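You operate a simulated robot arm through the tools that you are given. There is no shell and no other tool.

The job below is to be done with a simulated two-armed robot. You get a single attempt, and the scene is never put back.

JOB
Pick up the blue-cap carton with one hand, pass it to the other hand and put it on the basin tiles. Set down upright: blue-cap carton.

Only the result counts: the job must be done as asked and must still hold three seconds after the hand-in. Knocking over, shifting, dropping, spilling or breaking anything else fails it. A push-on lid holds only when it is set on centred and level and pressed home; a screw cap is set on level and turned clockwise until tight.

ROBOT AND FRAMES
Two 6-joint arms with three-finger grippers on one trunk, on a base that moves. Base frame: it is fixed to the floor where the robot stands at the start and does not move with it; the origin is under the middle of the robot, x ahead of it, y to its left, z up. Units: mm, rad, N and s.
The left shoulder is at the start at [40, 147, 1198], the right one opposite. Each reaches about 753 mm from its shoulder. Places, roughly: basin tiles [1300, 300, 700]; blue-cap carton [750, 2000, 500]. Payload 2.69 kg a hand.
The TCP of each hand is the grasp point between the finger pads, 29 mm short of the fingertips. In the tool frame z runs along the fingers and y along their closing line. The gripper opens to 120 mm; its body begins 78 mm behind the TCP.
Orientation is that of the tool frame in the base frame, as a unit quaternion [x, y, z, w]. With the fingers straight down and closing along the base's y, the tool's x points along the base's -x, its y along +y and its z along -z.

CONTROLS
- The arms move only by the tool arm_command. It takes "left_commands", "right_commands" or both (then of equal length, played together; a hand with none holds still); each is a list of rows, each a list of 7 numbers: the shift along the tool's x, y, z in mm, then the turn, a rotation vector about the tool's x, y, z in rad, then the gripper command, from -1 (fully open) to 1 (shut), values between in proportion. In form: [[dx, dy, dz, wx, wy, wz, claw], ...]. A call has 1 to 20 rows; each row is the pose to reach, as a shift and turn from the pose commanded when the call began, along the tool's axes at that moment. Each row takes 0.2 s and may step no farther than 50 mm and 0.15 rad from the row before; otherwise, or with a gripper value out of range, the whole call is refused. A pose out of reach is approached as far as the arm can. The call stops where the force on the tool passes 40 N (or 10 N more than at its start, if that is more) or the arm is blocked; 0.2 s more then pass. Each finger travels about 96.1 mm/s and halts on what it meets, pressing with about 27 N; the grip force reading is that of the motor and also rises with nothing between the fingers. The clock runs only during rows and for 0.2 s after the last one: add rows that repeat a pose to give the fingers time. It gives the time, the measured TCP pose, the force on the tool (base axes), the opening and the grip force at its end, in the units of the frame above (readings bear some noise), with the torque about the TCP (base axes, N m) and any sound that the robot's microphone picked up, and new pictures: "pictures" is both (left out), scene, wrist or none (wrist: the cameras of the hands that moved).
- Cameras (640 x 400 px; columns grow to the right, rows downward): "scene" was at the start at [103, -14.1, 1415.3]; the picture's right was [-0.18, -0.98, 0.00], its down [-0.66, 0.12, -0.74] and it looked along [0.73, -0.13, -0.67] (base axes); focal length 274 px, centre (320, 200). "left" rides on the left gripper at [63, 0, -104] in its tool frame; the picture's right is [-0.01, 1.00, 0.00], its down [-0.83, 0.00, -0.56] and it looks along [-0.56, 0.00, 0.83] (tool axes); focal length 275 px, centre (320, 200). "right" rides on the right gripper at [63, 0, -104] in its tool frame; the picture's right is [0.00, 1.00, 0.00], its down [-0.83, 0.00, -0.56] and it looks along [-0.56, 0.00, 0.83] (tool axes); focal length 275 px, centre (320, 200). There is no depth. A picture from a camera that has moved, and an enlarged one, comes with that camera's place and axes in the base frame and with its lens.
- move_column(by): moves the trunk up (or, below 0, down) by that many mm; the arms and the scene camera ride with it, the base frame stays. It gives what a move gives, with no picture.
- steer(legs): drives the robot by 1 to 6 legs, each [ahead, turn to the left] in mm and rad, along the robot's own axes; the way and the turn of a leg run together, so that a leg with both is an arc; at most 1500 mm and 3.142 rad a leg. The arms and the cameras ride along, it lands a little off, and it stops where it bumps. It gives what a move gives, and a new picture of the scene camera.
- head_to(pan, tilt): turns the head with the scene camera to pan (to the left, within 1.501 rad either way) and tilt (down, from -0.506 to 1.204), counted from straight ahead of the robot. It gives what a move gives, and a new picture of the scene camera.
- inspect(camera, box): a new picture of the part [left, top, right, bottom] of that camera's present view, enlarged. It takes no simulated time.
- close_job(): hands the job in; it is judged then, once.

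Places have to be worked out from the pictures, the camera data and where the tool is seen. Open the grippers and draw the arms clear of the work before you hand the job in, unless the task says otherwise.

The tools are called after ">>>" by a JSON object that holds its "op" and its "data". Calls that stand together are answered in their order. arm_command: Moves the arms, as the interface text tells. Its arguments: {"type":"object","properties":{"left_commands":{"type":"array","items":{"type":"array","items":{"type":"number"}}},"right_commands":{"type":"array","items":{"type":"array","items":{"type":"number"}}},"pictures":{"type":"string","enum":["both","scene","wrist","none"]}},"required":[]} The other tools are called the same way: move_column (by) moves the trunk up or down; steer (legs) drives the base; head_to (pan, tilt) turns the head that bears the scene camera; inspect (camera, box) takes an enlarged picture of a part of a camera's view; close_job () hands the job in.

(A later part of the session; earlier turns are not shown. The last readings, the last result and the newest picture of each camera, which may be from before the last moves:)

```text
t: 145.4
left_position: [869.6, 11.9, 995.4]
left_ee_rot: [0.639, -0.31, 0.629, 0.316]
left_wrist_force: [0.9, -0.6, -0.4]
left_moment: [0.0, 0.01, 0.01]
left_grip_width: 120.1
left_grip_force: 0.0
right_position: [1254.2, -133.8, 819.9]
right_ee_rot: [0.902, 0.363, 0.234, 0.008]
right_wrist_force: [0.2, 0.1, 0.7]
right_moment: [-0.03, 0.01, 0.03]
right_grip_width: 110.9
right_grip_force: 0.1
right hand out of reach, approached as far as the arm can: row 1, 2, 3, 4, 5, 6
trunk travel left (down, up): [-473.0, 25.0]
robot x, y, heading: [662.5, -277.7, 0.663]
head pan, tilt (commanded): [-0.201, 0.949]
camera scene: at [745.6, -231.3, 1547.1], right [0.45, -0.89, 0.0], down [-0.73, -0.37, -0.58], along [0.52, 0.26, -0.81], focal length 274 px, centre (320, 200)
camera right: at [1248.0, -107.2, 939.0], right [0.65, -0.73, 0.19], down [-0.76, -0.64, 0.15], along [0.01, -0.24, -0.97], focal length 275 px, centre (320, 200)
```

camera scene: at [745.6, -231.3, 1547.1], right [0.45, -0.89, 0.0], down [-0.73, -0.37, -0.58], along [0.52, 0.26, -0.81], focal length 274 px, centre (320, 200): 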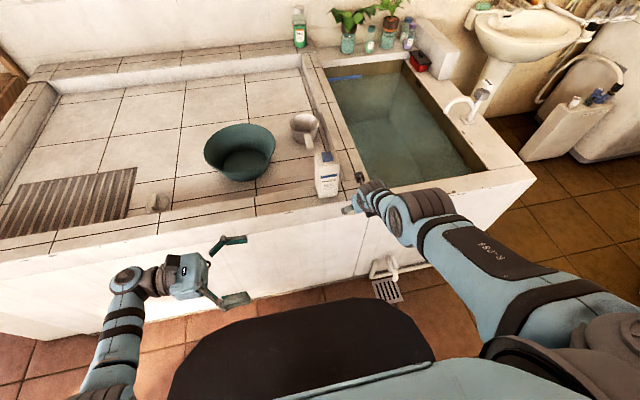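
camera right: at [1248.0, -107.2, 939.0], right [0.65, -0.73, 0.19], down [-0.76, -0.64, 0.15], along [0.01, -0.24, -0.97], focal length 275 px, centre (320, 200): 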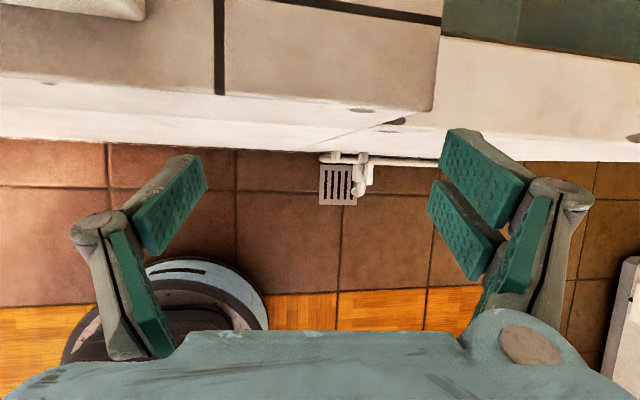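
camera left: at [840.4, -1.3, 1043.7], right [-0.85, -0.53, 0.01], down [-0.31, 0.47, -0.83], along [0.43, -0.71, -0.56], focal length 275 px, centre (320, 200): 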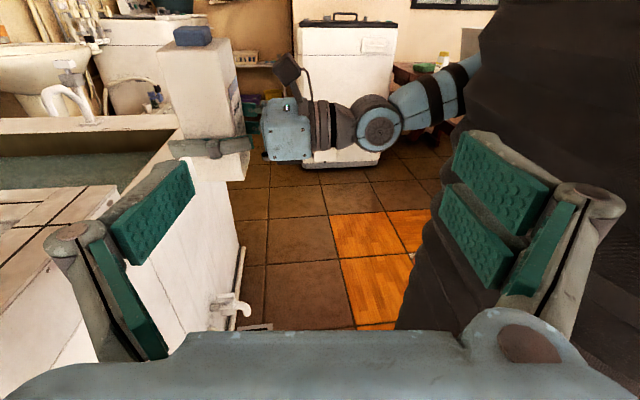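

The hand will not retract along the arm's own line. I back the robot away from the basin first, so I can move the arm freely without endangering the carton.

>>> {"op": "steer", "data": {"legs": [[-220, 0]]}}

>>> {"op": "arm_command", "data": {"right_commands": [[20, 10, 0, 0, 0, 0, -0.85], [40, 20, 0, 0, 0, 0, -0.85], [60, 30, 0, 0, 0, 0, -0.85], [80, 40, 0, 0, 0, 0, -0.85], [100, 50, 0, 0, 0, 0, -0.85], [120, 60, 0, 0, 0, 0, -0.85]], "pictures": "both"}}

```text
t: 147.1
left_position: [698.7, -124.0, 994.7]
left_ee_rot: [0.639, -0.31, 0.628, 0.318]
left_wrist_force: [0.6, 0.4, 0.6]
left_moment: [-0.02, 0.0, 0.01]
left_grip_width: 120.1
left_grip_force: 0.0
right_position: [1084.3, -268.5, 817.9]
right_ee_rot: [0.903, 0.362, 0.233, 0.009]
right_wrist_force: [0.5, 0.7, -1.6]
right_moment: [0.02, 0.01, -0.02]
right_grip_width: 110.9
right_grip_force: 0.0
trunk travel left (down, up): [-473.0, 25.0]
robot x, y, heading: [486.0, -417.9, 0.666]
head pan, tilt (commanded): [-0.201, 0.949]
camera scene: at [575.6, -365.2, 1546.8], right [0.45, -0.89, 0.0], down [-0.73, -0.37, -0.58], along [0.52, 0.26, -0.82], focal length 274 px, centre (320, 200)
```

scene: 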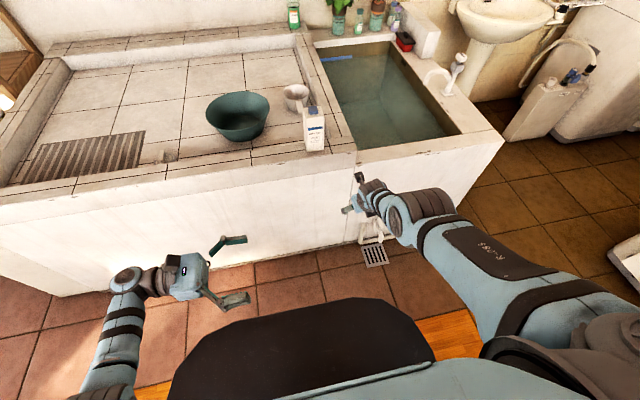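

```text
t: 148.5
left_position: [695.8, -125.5, 995.3]
left_ee_rot: [0.638, -0.311, 0.629, 0.317]
left_wrist_force: [-0.3, -0.7, 0.6]
left_moment: [0.02, -0.02, 0.0]
left_grip_width: 119.9
left_grip_force: 0.1
right_position: [1118.5, -238.5, 893.4]
right_ee_rot: [0.902, 0.359, 0.24, 0.019]
right_wrist_force: [0.2, -0.3, 0.2]
right_moment: [0.01, -0.02, -0.02]
right_grip_width: 111.3
right_grip_force: 0.0
right hand out of reach, approached as far as the arm can: row 1, 2, 3, 4, 5, 6
trunk travel left (down, up): [-473.0, 25.0]
robot x, y, heading: [492.3, -414.9, 0.669]
head pan, tilt (commanded): [-0.201, 0.949]
camera scene: at [571.7, -367.8, 1547.1], right [0.45, -0.89, 0.0], down [-0.73, -0.37, -0.58], along [0.52, 0.26, -0.81], focal length 274 px, centre (320, 200)
camera right: at [1110.3, -210.9, 1012.4], right [0.64, -0.74, 0.21], down [-0.77, -0.63, 0.14], along [0.03, -0.25, -0.97], focal length 275 px, centre (320, 200)
```

scene: 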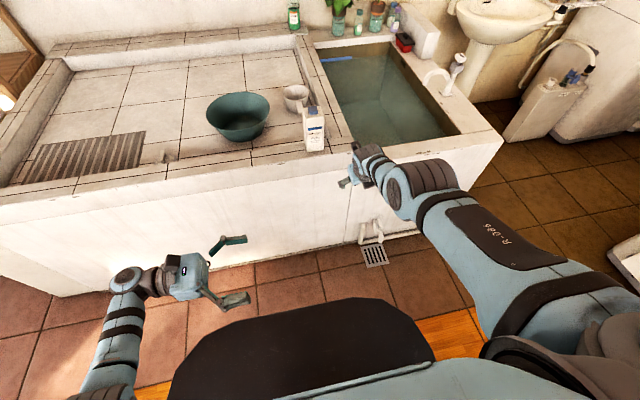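
right: 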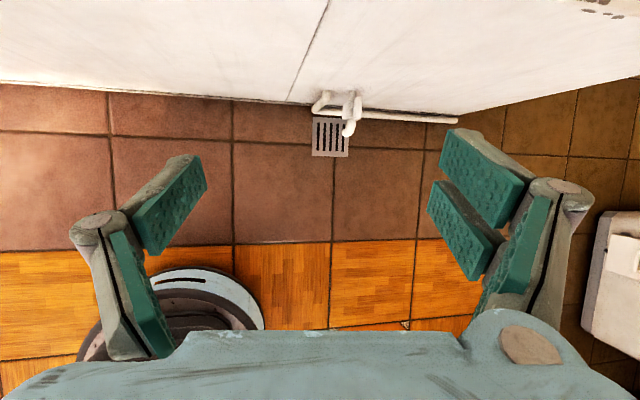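

The arm still will not bend, probably because the rolled-over wrist is at a limit. I unwind the wrist roll back toward the original hand-down orientation while pulling the hand back.

>>> {"op": "arm_command", "data": {"right_commands": [[-16, 0.3, -4.6, 0.0451, -0.0176, -0.1319, -0.85], [-32, 0.7, -9.3, 0.0903, -0.0352, -0.2637, -0.85], [-48, 1, -13.9, 0.1354, -0.0528, -0.3956, -0.85], [-64, 1.3, -18.5, 0.1805, -0.0704, -0.5274, -0.85], [-80, 1.6, -23.1, 0.2256, -0.088, -0.6593, -0.85], [-96, 2, -27.8, 0.2708, -0.1057, -0.7911, -0.85], [-112, 2.3, -32.4, 0.3159, -0.1233, -0.923, -0.85], [-128, 2.6, -37, 0.361, -0.1409, -1.0548, -0.85], [-144, 3, -41.6, 0.4061, -0.1585, -1.1867, -0.85], [-160, 3.3, -46.3, 0.4513, -0.1761, -1.3185, -0.85], [-175.7, 3.6, -50.9, 0.4964, -0.1937, -1.4504, -0.85]], "pictures": "both"}}

```text
t: 150.9
left_position: [697.2, -125.6, 995.2]
left_ee_rot: [0.639, -0.311, 0.629, 0.317]
left_wrist_force: [0.1, 1.1, -0.8]
left_moment: [-0.01, -0.01, -0.01]
left_grip_width: 120.2
left_grip_force: 0.1
right_position: [970.6, -273.5, 799.3]
right_ee_rot: [0.429, 0.9, -0.015, 0.076]
right_wrist_force: [-0.3, 0.8, -0.3]
right_moment: [0.01, 0.01, -0.01]
right_grip_width: 111.2
right_grip_force: 0.3
right hand out of reach, approached as far as the arm can: row 1, 2, 3, 4, 5, 6, 7, 8, 9, 10, 11
trunk travel left (down, up): [-473.0, 25.0]
robot x, y, heading: [487.3, -413.4, 0.665]
head pan, tilt (commanded): [-0.201, 0.949]
camera scene: at [571.7, -368.4, 1547.1], right [0.45, -0.89, 0.0], down [-0.73, -0.37, -0.58], along [0.52, 0.26, -0.81], focal length 274 px, centre (320, 200)
camera right: at [917.0, -215.9, 893.8], right [0.77, 0.64, 0.04], down [0.45, -0.59, 0.67], along [0.45, -0.5, -0.74], focal length 275 px, centre (320, 200)
```

scene: 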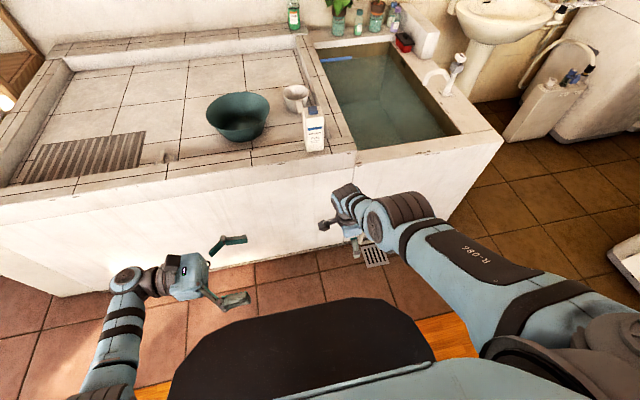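
right: 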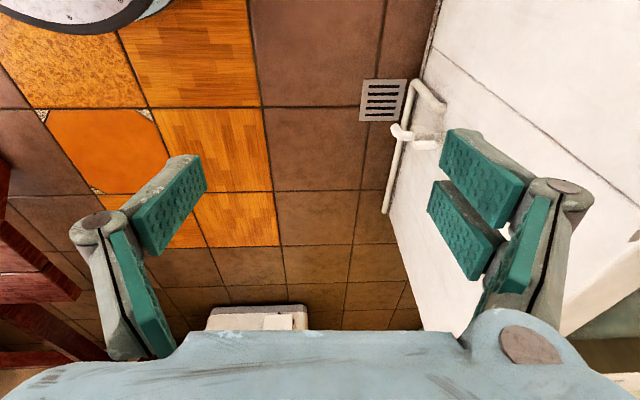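

The roll is unwinding as commanded. I continue to the original hand-down orientation with the camera on the robot's side.

>>> {"op": "arm_command", "data": {"right_commands": [[-5.9, -5.5, -4.9, -0.0072, 0.0124, -0.1292, -0.85], [-11.7, -10.9, -9.8, -0.0144, 0.0247, -0.2585, -0.85], [-17.6, -16.4, -14.7, -0.0216, 0.0371, -0.3877, -0.85], [-23.5, -21.9, -19.6, -0.0288, 0.0495, -0.517, -0.85], [-29.3, -27.3, -24.5, -0.036, 0.0618, -0.6462, -0.85], [-35.2, -32.8, -29.4, -0.0433, 0.0742, -0.7755, -0.85], [-41.1, -38.3, -34.2, -0.0505, 0.0866, -0.9047, -0.85], [-46.9, -43.7, -39.1, -0.0577, 0.0989, -1.0339, -0.85], [-52.8, -49.2, -44, -0.0649, 0.1113, -1.1632, -0.85], [-58.7, -54.7, -48.9, -0.0721, 0.1237, -1.2924, -0.85], [-64.5, -60.1, -53.8, -0.0793, 0.136, -1.4217, -0.85], [-70.4, -65.6, -58.7, -0.0865, 0.1484, -1.5509, -0.85], [-70.4, -65.6, -58.7, -0.0865, 0.1484, -1.5509, -0.85]], "pictures": "both"}}

```text
t: 153.7
left_position: [696.2, -125.1, 996.0]
left_ee_rot: [0.639, -0.31, 0.628, 0.317]
left_wrist_force: [-0.3, 0.8, 0.1]
left_moment: [-0.04, -0.02, -0.01]
left_grip_width: 120.0
left_grip_force: 0.1
right_position: [956.5, -271.8, 788.1]
right_ee_rot: [-0.317, 0.946, -0.056, 0.043]
right_wrist_force: [-0.9, -0.6, 0.0]
right_moment: [-0.01, 0.05, 0.01]
right_grip_width: 111.3
right_grip_force: 0.0
right hand out of reach, approached as far as the arm can: row 1, 2, 3, 4, 5, 6, 7, 8, 9, 10, 11, 12, 13
trunk travel left (down, up): [-473.0, 25.0]
robot x, y, heading: [490.2, -414.8, 0.668]
head pan, tilt (commanded): [-0.201, 0.949]
camera scene: at [571.6, -368.1, 1547.1], right [0.45, -0.89, 0.0], down [-0.73, -0.37, -0.58], along [0.52, 0.26, -0.81], focal length 274 px, centre (320, 200)
camera right: at [893.1, -301.0, 889.5], right [-0.6, 0.79, -0.13], down [0.6, 0.55, 0.59], along [0.54, 0.27, -0.8], focal length 275 px, centre (320, 200)
```

scene: 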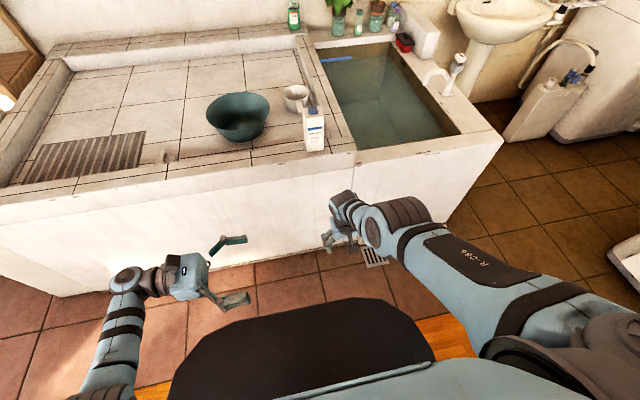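
right: 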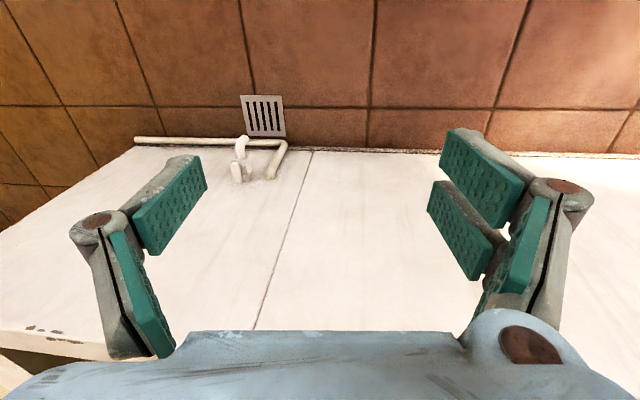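

The hand is back in its original orientation, but the arm is still stretched straight. I command a large upward move, which should force the elbow to bend.

>>> {"op": "arm_command", "data": {"right_commands": [[4, -4, -22, 0, 0, 0, -0.85], [8, -8, -45, 0, 0, 0, -0.85], [12, -12, -68, 0, 0, 0, -0.85], [16, -16, -91, 0, 0, 0, -0.85], [20, -20, -115, 0, 0, 0, -0.85], [24, -24, -138, 0, 0, 0, -0.85], [29, -28, -160, 0, 0, 0, -0.85], [34, -31, -180, 0, 0, 0, -0.85], [34, -31, -180, 0, 0, 0, -0.85]], "pictures": "both"}}

```text
t: 155.7
left_position: [696.6, -124.2, 995.4]
left_ee_rot: [0.639, -0.31, 0.628, 0.317]
left_wrist_force: [0.2, -0.7, 1.0]
left_moment: [-0.02, -0.01, 0.03]
left_grip_width: 120.1
left_grip_force: 0.1
right_position: [975.3, -220.0, 861.3]
right_ee_rot: [-0.315, 0.946, -0.06, 0.045]
right_wrist_force: [0.0, -0.8, -0.4]
right_moment: [0.02, -0.01, 0.03]
right_grip_width: 110.9
right_grip_force: 0.1
right hand out of reach, approached as far as the arm can: row 1, 2, 3, 4, 5, 6, 7, 8, 9
trunk travel left (down, up): [-473.0, 25.0]
robot x, y, heading: [493.9, -410.6, 0.667]
head pan, tilt (commanded): [-0.201, 0.949]
camera scene: at [571.7, -368.3, 1547.1], right [0.45, -0.89, 0.0], down [-0.73, -0.37, -0.58], along [0.52, 0.26, -0.81], focal length 274 px, centre (320, 200)
camera right: at [910.5, -249.4, 961.6], right [-0.59, 0.79, -0.14], down [0.59, 0.55, 0.59], along [0.54, 0.27, -0.8], focal length 275 px, centre (320, 200)
```

scene: 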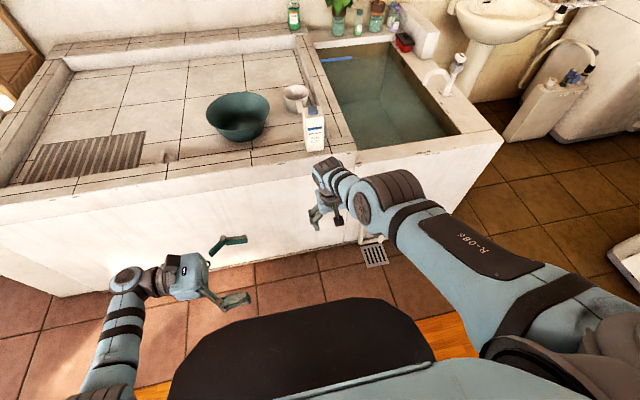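
right: 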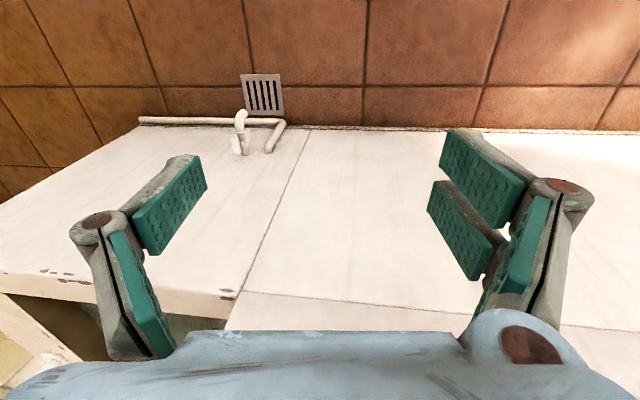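

I check whether the commanded pose has run ahead of the measured one by sending a zero-shift row for the right hand.

>>> {"op": "arm_command", "data": {"right_commands": [[0, 0, 0, 0, 0, 0, -0.85]], "pictures": "none"}}

```text
t: 156.1
left_position: [696.6, -124.2, 995.1]
left_ee_rot: [0.639, -0.311, 0.628, 0.318]
left_wrist_force: [-0.2, -0.7, 0.4]
left_moment: [-0.03, -0.02, 0.02]
left_grip_width: 120.2
left_grip_force: 0.1
right_position: [974.0, -221.3, 860.6]
right_ee_rot: [-0.316, 0.946, -0.06, 0.045]
right_wrist_force: [-0.1, -0.1, -0.6]
right_moment: [0.02, 0.02, 0.01]
right_grip_width: 111.1
right_grip_force: 0.1
trunk travel left (down, up): [-473.0, 25.0]
robot x, y, heading: [490.7, -416.9, 0.67]
head pan, tilt (commanded): [-0.201, 0.949]
```

The commanded pose is the achieved one, so the elbow itself is bent slightly the wrong way at its limit. I stretch the arm forward to straighten it, then sweep the hand up so the elbow folds the right way; the space in front is free.

>>> {"op": "arm_command", "data": {"right_commands": [[-37, 0, -5, 0, 0, 0, -0.85], [-75, 0, -10, 0, 0, 0, -0.85], [-112, 0, -20, 0, 0, 0, -0.85], [-150, 0, -34, 0, 0, 0, -0.85], [-150, -4, -60, 0, 0, 0, -0.85], [-145, -8, -88, 0, 0, 0, -0.85], [-138, -12, -116, 0, 0, 0, -0.85], [-128, -16, -144, 0, 0, 0, -0.85], [-116, -20, -172, 0, 0, 0, -0.85], [-100, -24, -200, 0, 0, 0, -0.85], [-80, -28, -225, 0, 0, 0, -0.85], [-60, -32, -250, 0, 0, 0, -0.85]], "pictures": "both"}}

```text
t: 158.7
left_position: [695.0, -125.7, 996.2]
left_ee_rot: [0.639, -0.309, 0.629, 0.316]
left_wrist_force: [-0.8, 0.7, -0.1]
left_moment: [-0.02, 0.01, 0.0]
left_grip_width: 120.0
left_grip_force: 0.1
right_position: [998.3, -180.8, 1114.9]
right_ee_rot: [-0.31, 0.947, -0.061, 0.047]
right_wrist_force: [-0.2, -0.8, 0.3]
right_moment: [-0.03, 0.02, 0.0]
right_grip_width: 111.4
right_grip_force: 0.1
right hand out of reach, approached as far as the arm can: row 1, 2, 3, 4, 5, 6, 7, 8, 9, 10, 11, 12
trunk travel left (down, up): [-473.0, 25.0]
robot x, y, heading: [487.2, -412.2, 0.671]
head pan, tilt (commanded): [-0.201, 0.949]
camera scene: at [571.1, -367.9, 1547.2], right [0.45, -0.89, 0.0], down [-0.73, -0.37, -0.58], along [0.52, 0.26, -0.81], focal length 274 px, centre (320, 200)
camera right: at [933.2, -210.1, 1215.9], right [-0.59, 0.8, -0.15], down [0.59, 0.55, 0.59], along [0.55, 0.26, -0.79], focal length 275 px, centre (320, 200)
```

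scene: 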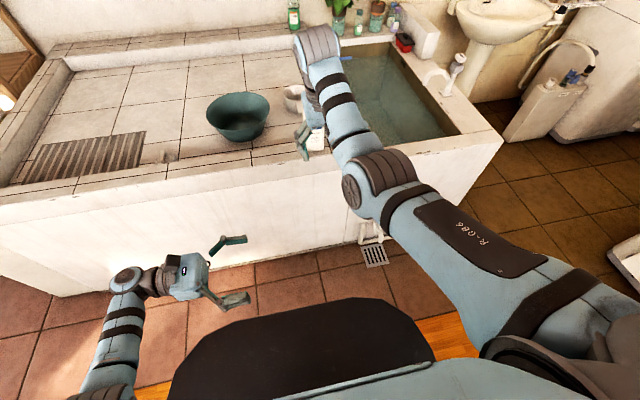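
right: 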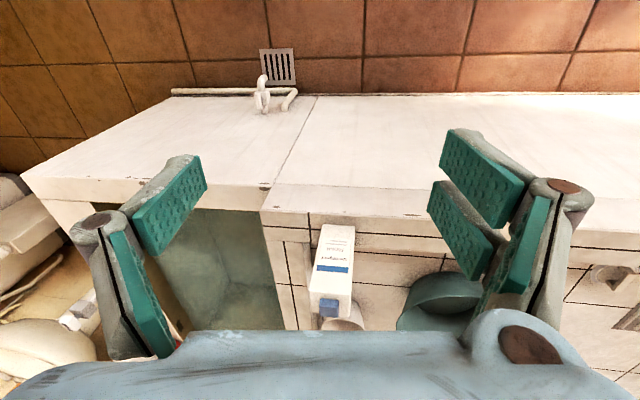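

The elbow has folded the right way now, with the forearm raised. I bring the hand back, outward and down toward a normal resting pose in steps.

>>> {"op": "arm_command", "data": {"right_commands": [[12, -20, 8, 0, 0, 0, -0.85], [28, -40, 20, 0, 0, 0, -0.85], [45, -60, 38, 0, 0, 0, -0.85], [62, -80, 58, 0, 0, 0, -0.85], [78, -98, 80, 0, 0, 0, -0.85], [94, -113, 100, 0, 0, 0, -0.85]], "pictures": "scene"}}

```text
t: 160.1
left_position: [696.3, -126.3, 995.6]
left_ee_rot: [0.639, -0.311, 0.628, 0.317]
left_wrist_force: [1.0, -0.1, 0.3]
left_moment: [0.06, -0.02, 0.02]
left_grip_width: 119.9
left_grip_force: 0.0
right_position: [995.4, -224.4, 1001.6]
right_ee_rot: [-0.291, 0.954, -0.063, 0.039]
right_wrist_force: [0.5, 0.5, -0.1]
right_moment: [0.03, -0.04, -0.02]
right_grip_width: 110.9
right_grip_force: 0.1
right hand out of reach, approached as far as the arm can: row 1, 2, 3, 4, 5, 6
trunk travel left (down, up): [-473.0, 25.0]
robot x, y, heading: [487.4, -414.7, 0.665]
head pan, tilt (commanded): [-0.201, 0.949]
camera scene: at [572.0, -369.5, 1547.1], right [0.45, -0.89, 0.0], down [-0.73, -0.36, -0.58], along [0.52, 0.26, -0.81], focal length 274 px, centre (320, 200)
```

scene: 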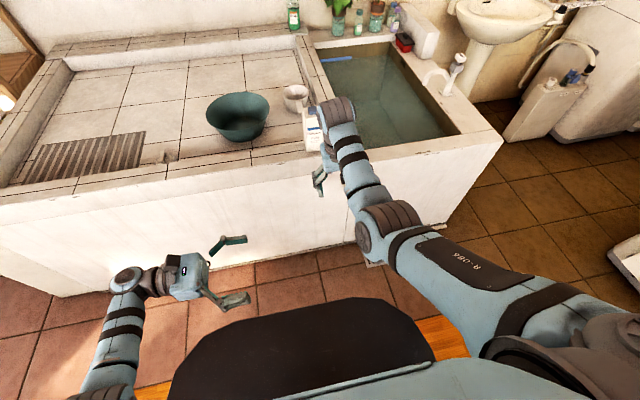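

The arm follows partly. I aim for its known home pose relative to the shoulder, lower and nearer, which it could hold at the start.

>>> {"op": "arm_command", "data": {"right_commands": [[10, -6, 22, 0, 0, 0, -0.85], [22, -12, 44, 0, 0, 0, -0.85], [36, -18, 66, 0, 0, 0, -0.85], [52, -24, 88, 0, 0, 0, -0.85], [70, -31, 108, 0, 0, 0, -0.85], [88, -38, 126, 0, 0, 0, -0.85], [105, -44, 142, 0, 0, 0, -0.85], [120, -50, 154, 0, 0, 0, -0.85], [120, -50, 154, 0, 0, 0, -0.85]], "pictures": "scene"}}

```text
t: 162.1
left_position: [697.9, -125.0, 994.8]
left_ee_rot: [0.638, -0.311, 0.629, 0.317]
left_wrist_force: [0.3, 0.9, 0.2]
left_moment: [0.01, -0.03, 0.01]
left_grip_width: 120.0
left_grip_force: 0.1
right_position: [930.3, -321.3, 836.9]
right_ee_rot: [-0.282, 0.956, -0.072, 0.042]
right_wrist_force: [0.4, -0.5, 0.2]
right_moment: [0.03, 0.02, 0.0]
right_grip_width: 110.9
right_grip_force: 0.1
right hand out of reach, approached as far as the arm can: row 2, 3, 4, 5, 6, 7, 8, 9
trunk travel left (down, up): [-473.0, 25.0]
robot x, y, heading: [491.0, -413.4, 0.661]
head pan, tilt (commanded): [-0.201, 0.949]
camera scene: at [571.7, -368.2, 1547.1], right [0.45, -0.89, 0.0], down [-0.73, -0.37, -0.58], along [0.52, 0.26, -0.81], focal length 274 px, centre (320, 200)
```

scene: 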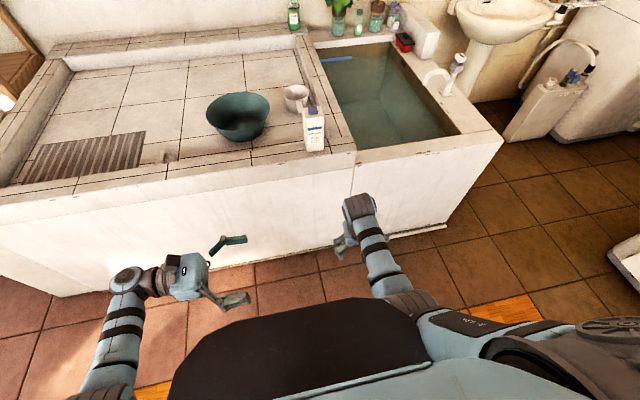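

The right arm is back in its normal home posture. I move it outward and up to mirror the pose from which the left hand turned successfully.

>>> {"op": "arm_command", "data": {"right_commands": [[4, -25, -8, 0, 0, 0, -0.85], [9, -50, -20, 0, 0, 0, -0.85], [14, -75, -34, 0, 0, 0, -0.85], [20, -100, -50, 0, 0, 0, -0.85], [26, -122, -68, 0, 0, 0, -0.85], [32, -142, -86, 0, 0, 0, -0.85], [37, -158, -102, 0, 0, 0, -0.85], [41, -171, -116, 0, 0, 0, -0.85], [41, -171, -116, 0, 0, 0, -0.85]], "pictures": "scene"}}

```text
t: 164.1
left_position: [696.1, -124.0, 995.6]
left_ee_rot: [0.638, -0.311, 0.629, 0.316]
left_wrist_force: [-0.2, 0.6, 0.4]
left_moment: [-0.05, 0.0, 0.04]
left_grip_width: 120.1
left_grip_force: 0.1
right_position: [921.9, -366.1, 919.7]
right_ee_rot: [-0.22, 0.971, -0.079, 0.044]
right_wrist_force: [0.5, -0.4, 1.0]
right_moment: [0.0, 0.01, -0.03]
right_grip_width: 111.1
right_grip_force: 0.1
right hand out of reach, approached as far as the arm can: row 1, 2, 3, 4, 5, 6, 7, 8, 9
trunk travel left (down, up): [-473.0, 25.0]
robot x, y, heading: [490.5, -418.8, 0.663]
head pan, tilt (commanded): [-0.201, 0.949]
camera scene: at [571.0, -368.6, 1547.2], right [0.45, -0.89, 0.0], down [-0.73, -0.37, -0.58], along [0.52, 0.26, -0.81], focal length 274 px, centre (320, 200)
```

scene: 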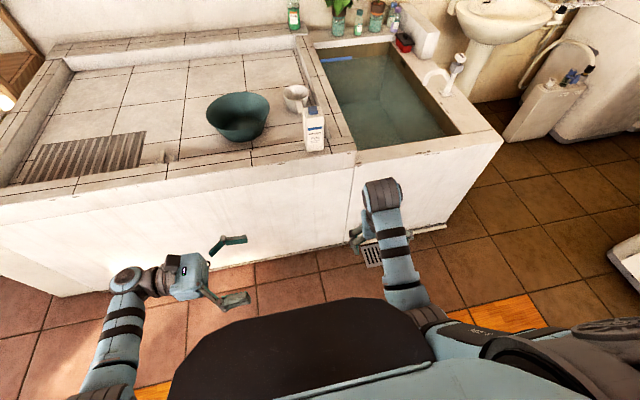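

It moved outward part way. I continue outward and see whether it settles as the left one did.

>>> {"op": "arm_command", "data": {"right_commands": [[0, -25, 5, 0, 0, 0, -0.85], [0, -50, 10, 0, 0, 0, -0.85], [0, -75, 15, 0, 0, 0, -0.85], [0, -100, 20, 0, 0, 0, -0.85], [0, -125, 25, 0, 0, 0, -0.85], [0, -150, 30, 0, 0, 0, -0.85], [0, -150, 30, 0, 0, 0, -0.85]], "pictures": "both"}}

```text
t: 165.7
left_position: [697.0, -124.5, 995.6]
left_ee_rot: [0.639, -0.309, 0.629, 0.316]
left_wrist_force: [0.6, 0.5, 0.3]
left_moment: [-0.02, -0.02, 0.01]
left_grip_width: 120.2
left_grip_force: 0.0
right_position: [919.2, -405.8, 923.7]
right_ee_rot: [-0.206, 0.971, -0.103, 0.057]
right_wrist_force: [-0.1, 0.6, 0.0]
right_moment: [-0.04, 0.03, 0.0]
right_grip_width: 110.9
right_grip_force: 0.1
right hand out of reach, approached as far as the arm can: row 1, 2, 3, 4, 5, 6, 7
trunk travel left (down, up): [-473.0, 25.0]
robot x, y, heading: [487.9, -413.7, 0.668]
head pan, tilt (commanded): [-0.201, 0.949]
camera scene: at [571.9, -367.5, 1547.1], right [0.45, -0.89, 0.0], down [-0.73, -0.37, -0.58], along [0.52, 0.26, -0.81], focal length 274 px, centre (320, 200)
camera right: at [843.5, -413.4, 1022.4], right [-0.39, 0.89, -0.22], down [0.67, 0.45, 0.6], along [0.63, 0.08, -0.77], focal length 275 px, centre (320, 200)
```

scene: 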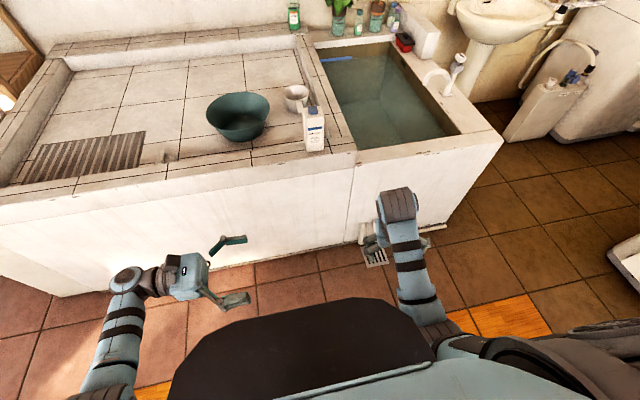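
right: 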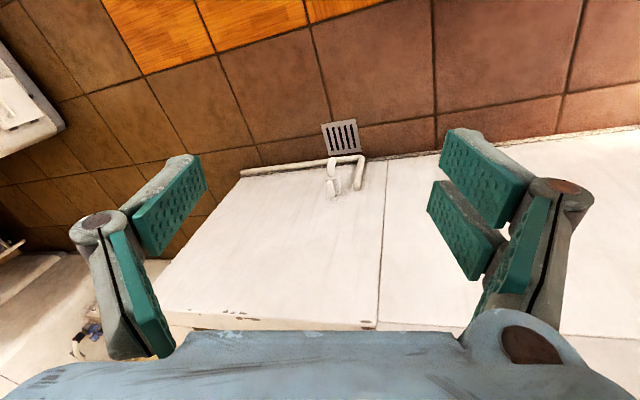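

The right hand is now outward enough to try the turn. I rotate it toward pointing left with the camera on top, mirroring what the left arm did, first half.

>>> {"op": "arm_command", "data": {"right_commands": [[7.2, 5.3, -6.3, -0.0727, 0.0945, 0.0581, -0.85], [13.6, 10.7, -12.6, -0.1453, 0.189, 0.1162, -0.85], [19.3, 16.4, -18.8, -0.218, 0.2835, 0.1744, -0.85], [24.2, 22.3, -25.1, -0.2907, 0.3781, 0.2325, -0.85], [28.4, 28.3, -31.4, -0.3633, 0.4726, 0.2906, -0.85], [31.8, 34.5, -37.7, -0.436, 0.5671, 0.3487, -0.85], [34.4, 41, -44, -0.5086, 0.6616, 0.4068, -0.85], [36.4, 47.7, -50.3, -0.5813, 0.7561, 0.465, -0.85]], "pictures": "both"}}

```text
t: 166.8
left_position: [696.0, -126.4, 995.8]
left_ee_rot: [0.639, -0.31, 0.629, 0.317]
left_wrist_force: [0.0, -0.6, 1.0]
left_moment: [-0.02, 0.01, 0.0]
left_grip_width: 119.9
left_grip_force: 0.0
right_position: [823.7, -356.1, 885.3]
right_ee_rot: [-0.049, 0.995, -0.07, -0.058]
right_wrist_force: [-0.5, 0.4, -0.2]
right_moment: [0.0, -0.01, 0.01]
right_grip_width: 110.9
right_grip_force: 0.0
right hand out of reach, approached as far as the arm can: row 1, 2, 3, 4, 5
trunk travel left (down, up): [-473.0, 25.0]
robot x, y, heading: [491.3, -408.0, 0.669]
head pan, tilt (commanded): [-0.201, 0.949]
stopped in row 5 (right hand): the arm was blocked; the commanded pose is now the measured one
camera scene: at [571.3, -368.4, 1547.1], right [0.45, -0.89, 0.0], down [-0.73, -0.36, -0.58], along [0.52, 0.26, -0.81], focal length 274 px, centre (320, 200)
camera right: at [772.7, -346.3, 996.4], right [-0.11, 0.99, -0.13], down [0.88, 0.16, 0.44], along [0.46, -0.07, -0.89], focal length 275 px, centre (320, 200)
```

scene: 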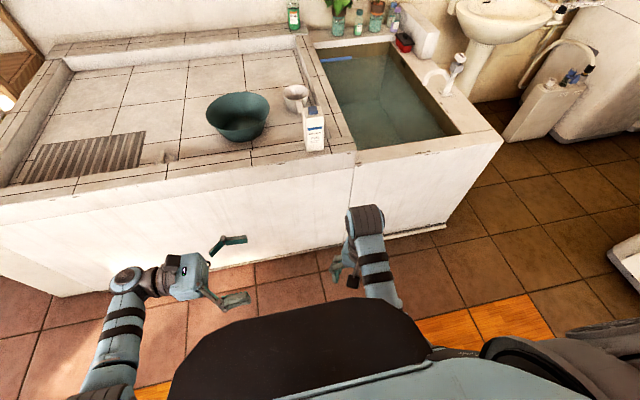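
right: 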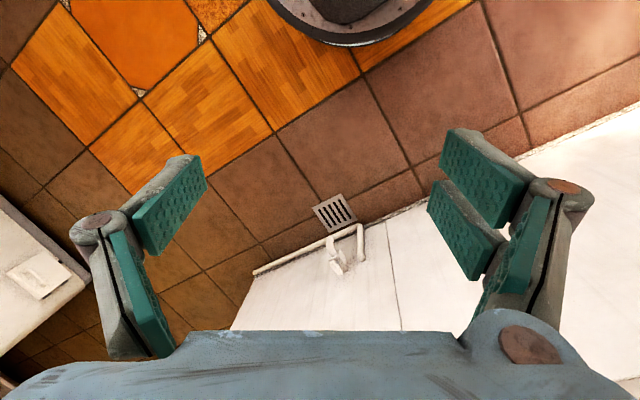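

The right arm was blocked by the torso, so mirroring is not available on that side. I change the plan: the left hand will pick the carton from the ledge low and from the left, then pass it to the right hand, which grips the top from above. I return the right hand to its home pose first.

>>> {"op": "arm_command", "data": {"right_commands": [[-21.5, 1, 3.5, -0.016, -0.026, -0.095, -0.85], [-43, 2, 7, -0.032, -0.053, -0.19, -0.85], [-64.4, 3.5, 10.4, -0.048, -0.079, -0.285, -0.85], [-85.9, 5, 13.8, -0.064, -0.105, -0.38, -0.85], [-107.3, 6, 17.3, -0.08, -0.132, -0.475, -0.85], [-128.8, 7, 20.7, -0.0956, -0.158, -0.569, -0.85], [-128.8, 7, 20.7, -0.0956, -0.158, -0.569, -0.85]], "pictures": "scene"}}

```text
t: 168.4
left_position: [697.0, -124.7, 995.2]
left_ee_rot: [0.639, -0.31, 0.629, 0.317]
left_wrist_force: [-0.4, 0.7, -0.7]
left_moment: [0.0, -0.01, 0.01]
left_grip_width: 120.0
left_grip_force: 0.0
right_position: [894.9, -274.1, 834.4]
right_ee_rot: [-0.306, 0.951, -0.037, 0.014]
right_wrist_force: [0.1, -0.1, 0.8]
right_moment: [-0.01, -0.02, -0.01]
right_grip_width: 110.8
right_grip_force: 0.0
right hand out of reach, approached as far as the arm can: row 1, 2, 3, 4, 5, 6, 7
trunk travel left (down, up): [-473.0, 25.0]
robot x, y, heading: [490.3, -413.1, 0.666]
head pan, tilt (commanded): [-0.201, 0.949]
camera scene: at [571.0, -368.1, 1547.2], right [0.45, -0.89, 0.0], down [-0.73, -0.37, -0.58], along [0.52, 0.26, -0.81], focal length 274 px, centre (320, 200)
```

scene: 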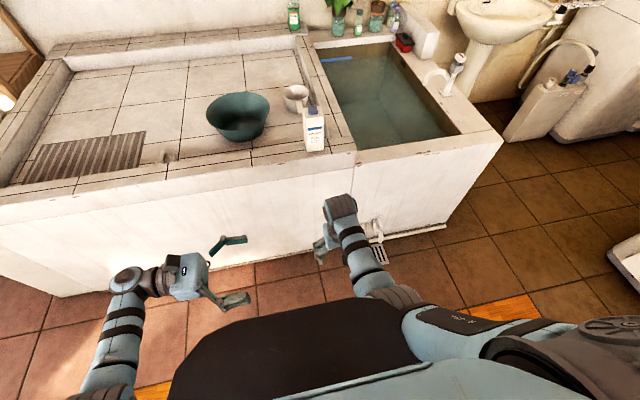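

The right hand now sits hand-down at about l -141, which suits a meeting near the middle. I test how far the left hand can reach inward, moving it right in small steps.

>>> {"op": "arm_command", "data": {"left_commands": [[0, 0, 15, 0, 0, 0, -1], [0, 0, 32, 0, 0, 0, -1], [0, 0, 50, 0, 0, 0, -1], [0, 0, 70, 0, 0, 0, -1], [0, 0, 90, 0, 0, 0, -1]], "pictures": "both"}}

```text
t: 169.6
left_position: [750.7, -197.0, 995.8]
left_ee_rot: [0.639, -0.31, 0.629, 0.316]
left_wrist_force: [-0.1, -0.1, 0.3]
left_moment: [0.0, 0.01, 0.02]
left_grip_width: 119.9
left_grip_force: 0.1
right_position: [895.6, -273.3, 835.2]
right_ee_rot: [-0.307, 0.951, -0.035, 0.014]
right_wrist_force: [0.1, 1.2, 0.7]
right_moment: [0.04, 0.01, 0.0]
right_grip_width: 111.1
right_grip_force: 0.0
trunk travel left (down, up): [-473.0, 25.0]
robot x, y, heading: [490.5, -416.6, 0.664]
head pan, tilt (commanded): [-0.201, 0.949]
camera scene: at [572.3, -369.0, 1547.1], right [0.45, -0.89, 0.0], down [-0.73, -0.36, -0.58], along [0.52, 0.26, -0.81], focal length 274 px, centre (320, 200)
camera left: at [688.8, -114.2, 1059.9], right [-0.8, -0.61, 0.01], down [-0.35, 0.44, -0.83], along [0.5, -0.66, -0.56], focal length 275 px, centre (320, 200)
```

scene: 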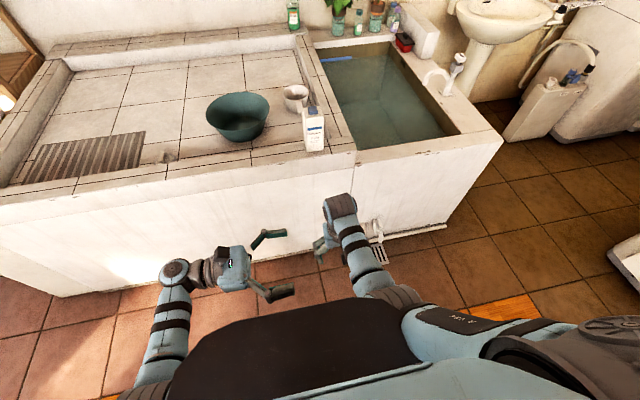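
left: 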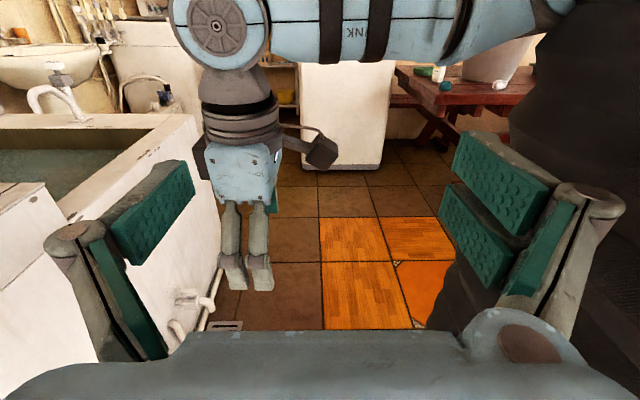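

The left hand reaches the middle easily, without any limit warning, and its camera shows the right hand hanging properly beside it. I now test raising the right hand, so it will clear the basin while the left hand picks.

>>> {"op": "arm_command", "data": {"right_commands": [[0, 0, -15, 0, 0, 0, -0.85], [0, 0, -32, 0, 0, 0, -0.85], [0, 0, -50, 0, 0, 0, -0.85], [0, 0, -70, 0, 0, 0, -0.85], [0, 0, -90, 0, 0, 0, -0.85]], "pictures": "scene"}}

```text
t: 171.0
left_position: [750.8, -197.0, 995.0]
left_ee_rot: [0.639, -0.311, 0.628, 0.318]
left_wrist_force: [0.7, 0.7, 0.7]
left_moment: [0.01, 0.01, 0.0]
left_grip_width: 120.0
left_grip_force: 0.0
right_position: [915.7, -259.4, 900.9]
right_ee_rot: [-0.289, 0.955, -0.057, 0.02]
right_wrist_force: [-0.1, -0.2, 0.0]
right_moment: [0.0, -0.01, 0.03]
right_grip_width: 110.9
right_grip_force: 0.0
right hand out of reach, approached as far as the arm can: row 1, 2, 3, 4, 5
trunk travel left (down, up): [-473.0, 25.0]
robot x, y, heading: [491.2, -415.9, 0.671]
head pan, tilt (commanded): [-0.201, 0.949]
stopped in row 5 (right hand): the arm was blocked; the commanded pose is now the measured one
camera scene: at [571.7, -368.4, 1547.1], right [0.45, -0.89, 0.0], down [-0.73, -0.36, -0.58], along [0.52, 0.26, -0.81], focal length 274 px, centre (320, 200)
```

scene: 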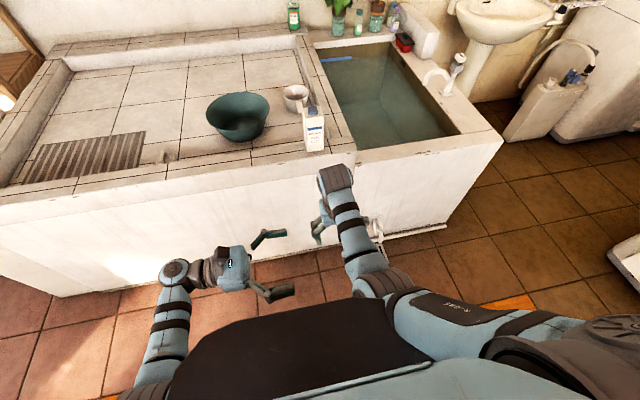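

The right hand rose to z 901, enough to clear the ledge at this trunk height. I test lowering the left hand to z 858, the height needed to grip the carton on the ledge.

>>> {"op": "arm_command", "data": {"left_commands": [[-20, 0, 0, 0, 0, 0, -1], [-42, 0, 0, 0, 0, 0, -1], [-65, 0, 0, 0, 0, 0, -1], [-90, 0, 0, 0, 0, 0, -1], [-115, 0, 0, 0, 0, 0, -1], [-137, 0, 0, 0, 0, 0, -1]], "pictures": "both"}}

```text
t: 172.4
left_position: [738.4, -207.0, 894.1]
left_ee_rot: [0.638, -0.311, 0.629, 0.317]
left_wrist_force: [0.1, -0.1, -0.3]
left_moment: [-0.01, -0.02, -0.02]
left_grip_width: 120.1
left_grip_force: 0.2
left hand out of reach, approached as far as the arm can: row 5, 6
right_position: [914.3, -258.3, 901.8]
right_ee_rot: [-0.291, 0.955, -0.056, 0.019]
right_wrist_force: [0.4, 0.2, 0.1]
right_moment: [-0.01, -0.01, 0.02]
right_grip_width: 111.1
right_grip_force: 0.0
trunk travel left (down, up): [-473.0, 25.0]
robot x, y, heading: [488.2, -416.7, 0.665]
head pan, tilt (commanded): [-0.201, 0.949]
camera scene: at [570.9, -368.7, 1547.2], right [0.45, -0.89, 0.0], down [-0.73, -0.36, -0.58], along [0.52, 0.26, -0.81], focal length 274 px, centre (320, 200)
camera left: at [675.3, -123.7, 958.9], right [-0.8, -0.61, 0.01], down [-0.35, 0.44, -0.83], along [0.5, -0.66, -0.56], focal length 275 px, centre (320, 200)
```

scene: 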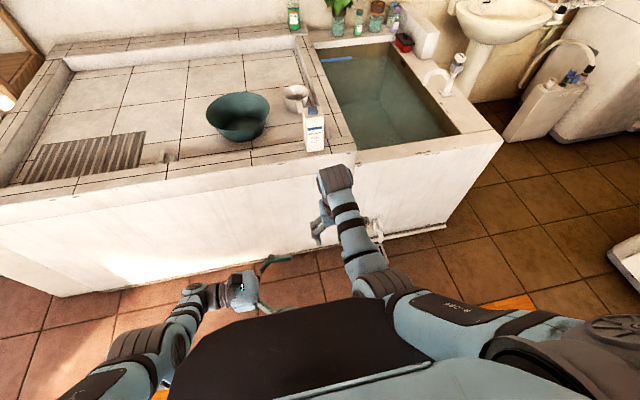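
left: 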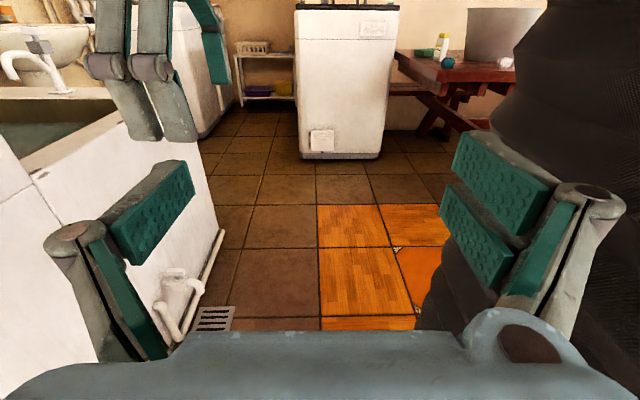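

The left hand reaches down to z 894 here, about 450 mm below the shoulder; that is its low limit. I lift it slightly, draw it out to the left, and close the right fingers, so that the carton will pass safely between the hands as I drive in.

>>> {"op": "arm_command", "data": {"left_commands": [[10, 0, -8, 0, 0, 0, -1], [18, 0, -22, 0, 0, 0, -1], [22, 0, -42, 0, 0, 0, -1], [24, 5, -62, 0, 0, 0, -1], [24, 8, -82, 0, 0, 0, -1], [24, 8, -100, 0, 0, 0, -1], [24, 8, -100, 0, 0, 0, -1]], "right_commands": [[0, 0, 0, 0, 0, 0, -0.5], [0, 0, 0, 0, 0, 0, -0.1], [0, 0, 0, 0, 0, 0, 0.3], [0, 0, 0, 0, 0, 0, 0.6], [0, 0, 0, 0, 0, 0, 0.8], [0, 0, 0, 0, 0, 0, 0.8], [0, 0, 0, 0, 0, 0, 0.8]], "pictures": "scene"}}

```text
t: 174.0
left_position: [671.5, -130.9, 919.2]
left_ee_rot: [0.639, -0.311, 0.629, 0.317]
left_wrist_force: [0.0, -0.7, 0.0]
left_moment: [-0.02, 0.0, 0.0]
left_grip_width: 120.0
left_grip_force: 0.1
right_position: [915.8, -259.5, 900.6]
right_ee_rot: [-0.291, 0.955, -0.057, 0.018]
right_wrist_force: [0.1, 0.2, -0.7]
right_moment: [-0.02, 0.03, 0.03]
right_grip_width: 11.9
right_grip_force: 0.0
trunk travel left (down, up): [-473.0, 25.0]
robot x, y, heading: [488.9, -415.7, 0.671]
head pan, tilt (commanded): [-0.201, 0.949]
camera scene: at [571.7, -368.3, 1547.1], right [0.45, -0.89, 0.0], down [-0.73, -0.36, -0.58], along [0.52, 0.26, -0.81], focal length 274 px, centre (320, 200)
```

scene: 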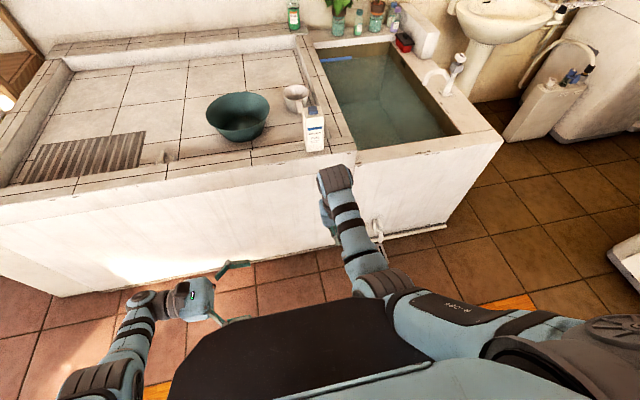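

Both hands are set. I shift the robot to the right in front of the carton: turn, drive 230 mm and turn back, still well clear of the basin.

>>> {"op": "steer", "data": {"legs": [[0, -0.8], [230, 0], [0, 0.806]]}}

>>> {"op": "head_to", "data": {"pan": 0.0, "tilt": 0.85}}

```text
t: 180.0
left_position: [899.4, -162.4, 919.4]
left_ee_rot: [0.64, -0.309, 0.629, 0.316]
left_wrist_force: [0.1, -0.9, 0.9]
left_moment: [0.01, -0.01, 0.0]
left_grip_width: 119.7
left_grip_force: 0.0
right_position: [1143.2, -288.5, 899.3]
right_ee_rot: [-0.292, 0.955, -0.056, 0.017]
right_wrist_force: [0.3, 0.2, 0.2]
right_moment: [-0.02, 0.02, 0.0]
right_grip_width: 11.9
right_grip_force: 0.1
trunk travel left (down, up): [-473.0, 25.0]
robot x, y, heading: [718.6, -442.5, 0.668]
head pan, tilt (commanded): [-0.201, 0.949]
camera scene: at [801.0, -399.2, 1547.1], right [0.45, -0.89, 0.0], down [-0.73, -0.37, -0.58], along [0.52, 0.26, -0.81], focal length 274 px, centre (320, 200)
```

scene: 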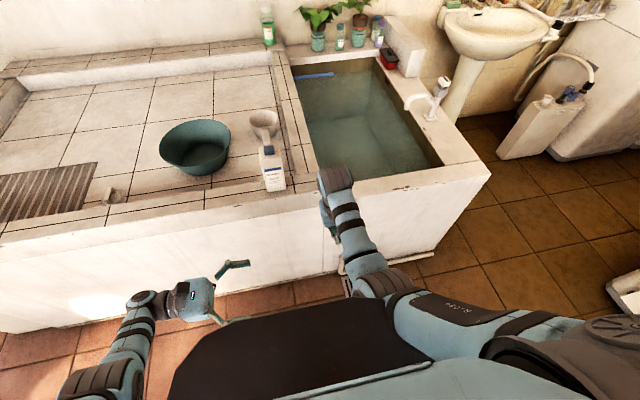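

```text
t: 180.7
left_position: [899.8, -161.7, 919.3]
left_ee_rot: [0.64, -0.309, 0.629, 0.316]
left_wrist_force: [-0.5, 0.4, 0.5]
left_moment: [0.0, 0.02, -0.02]
left_grip_width: 120.0
left_grip_force: 0.0
right_position: [1144.2, -289.5, 899.5]
right_ee_rot: [-0.292, 0.954, -0.057, 0.019]
right_wrist_force: [0.4, 0.3, 0.4]
right_moment: [-0.01, -0.02, 0.0]
right_grip_width: 12.0
right_grip_force: 0.0
trunk travel left (down, up): [-473.0, 25.0]
robot x, y, heading: [717.3, -448.9, 0.673]
head pan, tilt (commanded): [0.0, 0.85]
camera scene: at [797.0, -383.3, 1554.6], right [0.62, -0.78, 0.0], down [-0.59, -0.47, -0.66], along [0.52, 0.41, -0.75], focal length 274 px, centre (320, 200)
```

scene: 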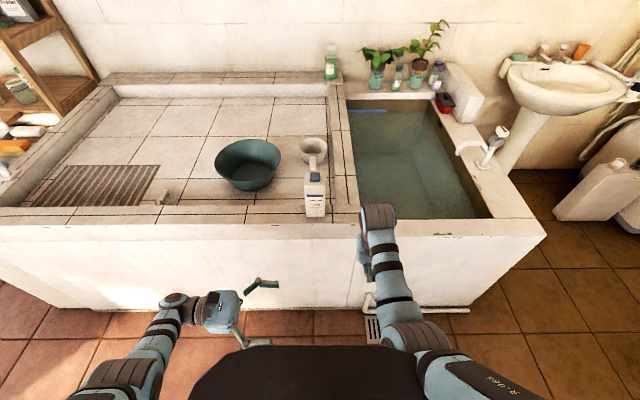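

The carton lies between the hands' paths: left fingertips at v -717, carton v -753 to -820, right hand at v -941. I drive ahead 300 mm and check.

>>> {"op": "steer", "data": {"legs": [[300, 0]]}}

>>> {"op": "inspect", "data": {"camera": "left", "box": [0, 0, 640, 400]}}

```text
t: 182.7
left_position: [1131.3, 22.8, 919.0]
left_ee_rot: [0.64, -0.309, 0.63, 0.314]
left_wrist_force: [-0.4, 0.1, -0.3]
left_moment: [0.01, 0.01, -0.01]
left_grip_width: 120.2
left_grip_force: 0.1
right_position: [1375.9, -103.0, 901.4]
right_ee_rot: [-0.294, 0.954, -0.057, 0.02]
right_wrist_force: [-0.4, -0.1, 0.4]
right_moment: [0.01, -0.02, -0.01]
right_grip_width: 12.0
right_grip_force: 0.1
trunk travel left (down, up): [-473.0, 25.0]
robot x, y, heading: [950.6, -259.1, 0.675]
head pan, tilt (commanded): [0.0, 0.85]
camera scene: at [1027.8, -199.6, 1554.9], right [0.62, -0.78, 0.0], down [-0.59, -0.47, -0.66], along [0.52, 0.41, -0.75], focal length 274 px, centre (320, 200)
```

scene: 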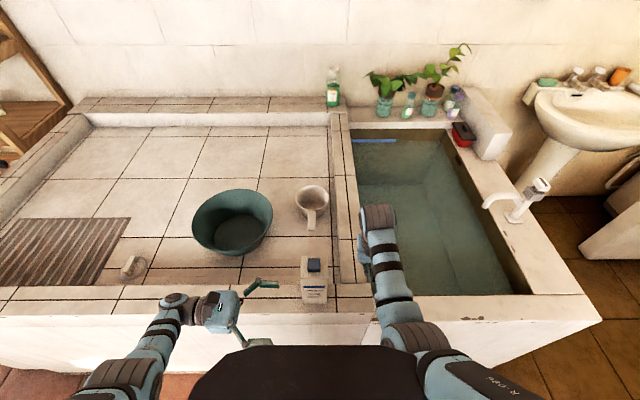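

```text
1.00 times, centred on (320, 200) of left (not enlarged: the box is as wide or as high as the picture)
camera zoom: at [1067.4, 105.6, 984.3], right [-0.79, -0.61, 0.01], down [-0.35, 0.44, -0.83], along [0.5, -0.66, -0.56], focal length 275 px, centre (320, 200)
```

zoom: 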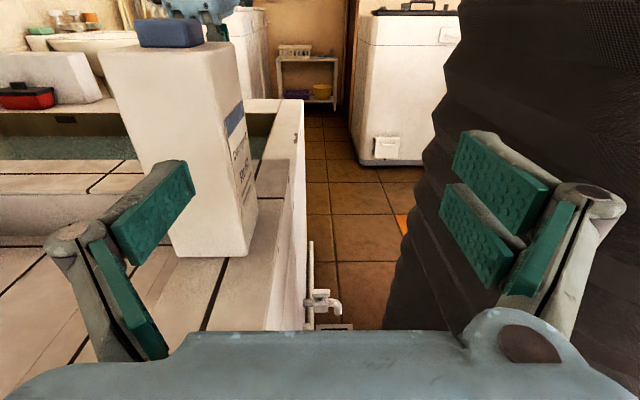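

The left camera shows the carton standing upright on the ledge, its near face at v≈-761 and u 962–1021. I drive ahead another 85 mm so the left hand lines up with it.

>>> {"op": "steer", "data": {"legs": [[85, 0]]}}

>>> {"op": "inspect", "data": {"camera": "left", "box": [0, 0, 640, 400]}}

```text
t: 183.8
left_position: [1192.0, 71.7, 922.4]
left_ee_rot: [0.638, -0.312, 0.631, 0.312]
left_wrist_force: [-0.7, 0.2, -0.3]
left_moment: [0.05, -0.01, 0.1]
left_grip_width: 120.1
left_grip_force: 0.1
right_position: [1434.7, -57.6, 902.1]
right_ee_rot: [-0.293, 0.954, -0.058, 0.021]
right_wrist_force: [-0.9, -1.3, 0.6]
right_moment: [0.04, -0.09, 0.01]
right_grip_width: 12.0
right_grip_force: 0.1
trunk travel left (down, up): [-473.0, 25.0]
robot x, y, heading: [1018.0, -210.4, 0.671]
head pan, tilt (commanded): [0.0, 0.85]
camera scene: at [1085.2, -154.0, 1555.6], right [0.62, -0.78, 0.0], down [-0.58, -0.46, -0.67], along [0.52, 0.42, -0.74], focal length 274 px, centre (320, 200)
```

scene: 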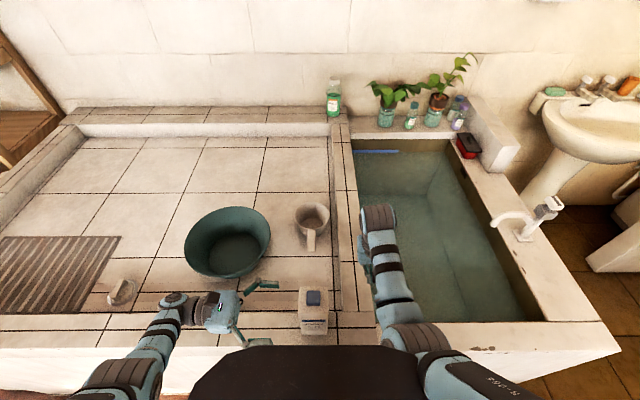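

```text
1.00 times, centred on (320, 200) of left (not enlarged: the box is as wide or as high as the picture)
camera zoom: at [1128.0, 153.9, 986.6], right [-0.79, -0.61, 0.0], down [-0.35, 0.45, -0.83], along [0.5, -0.65, -0.56], focal length 275 px, centre (320, 200)
```

zoom: 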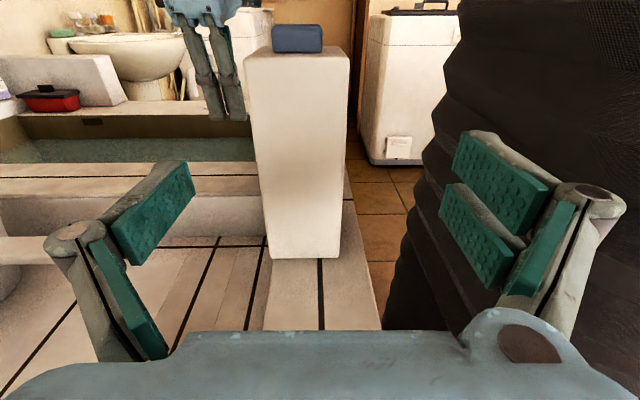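

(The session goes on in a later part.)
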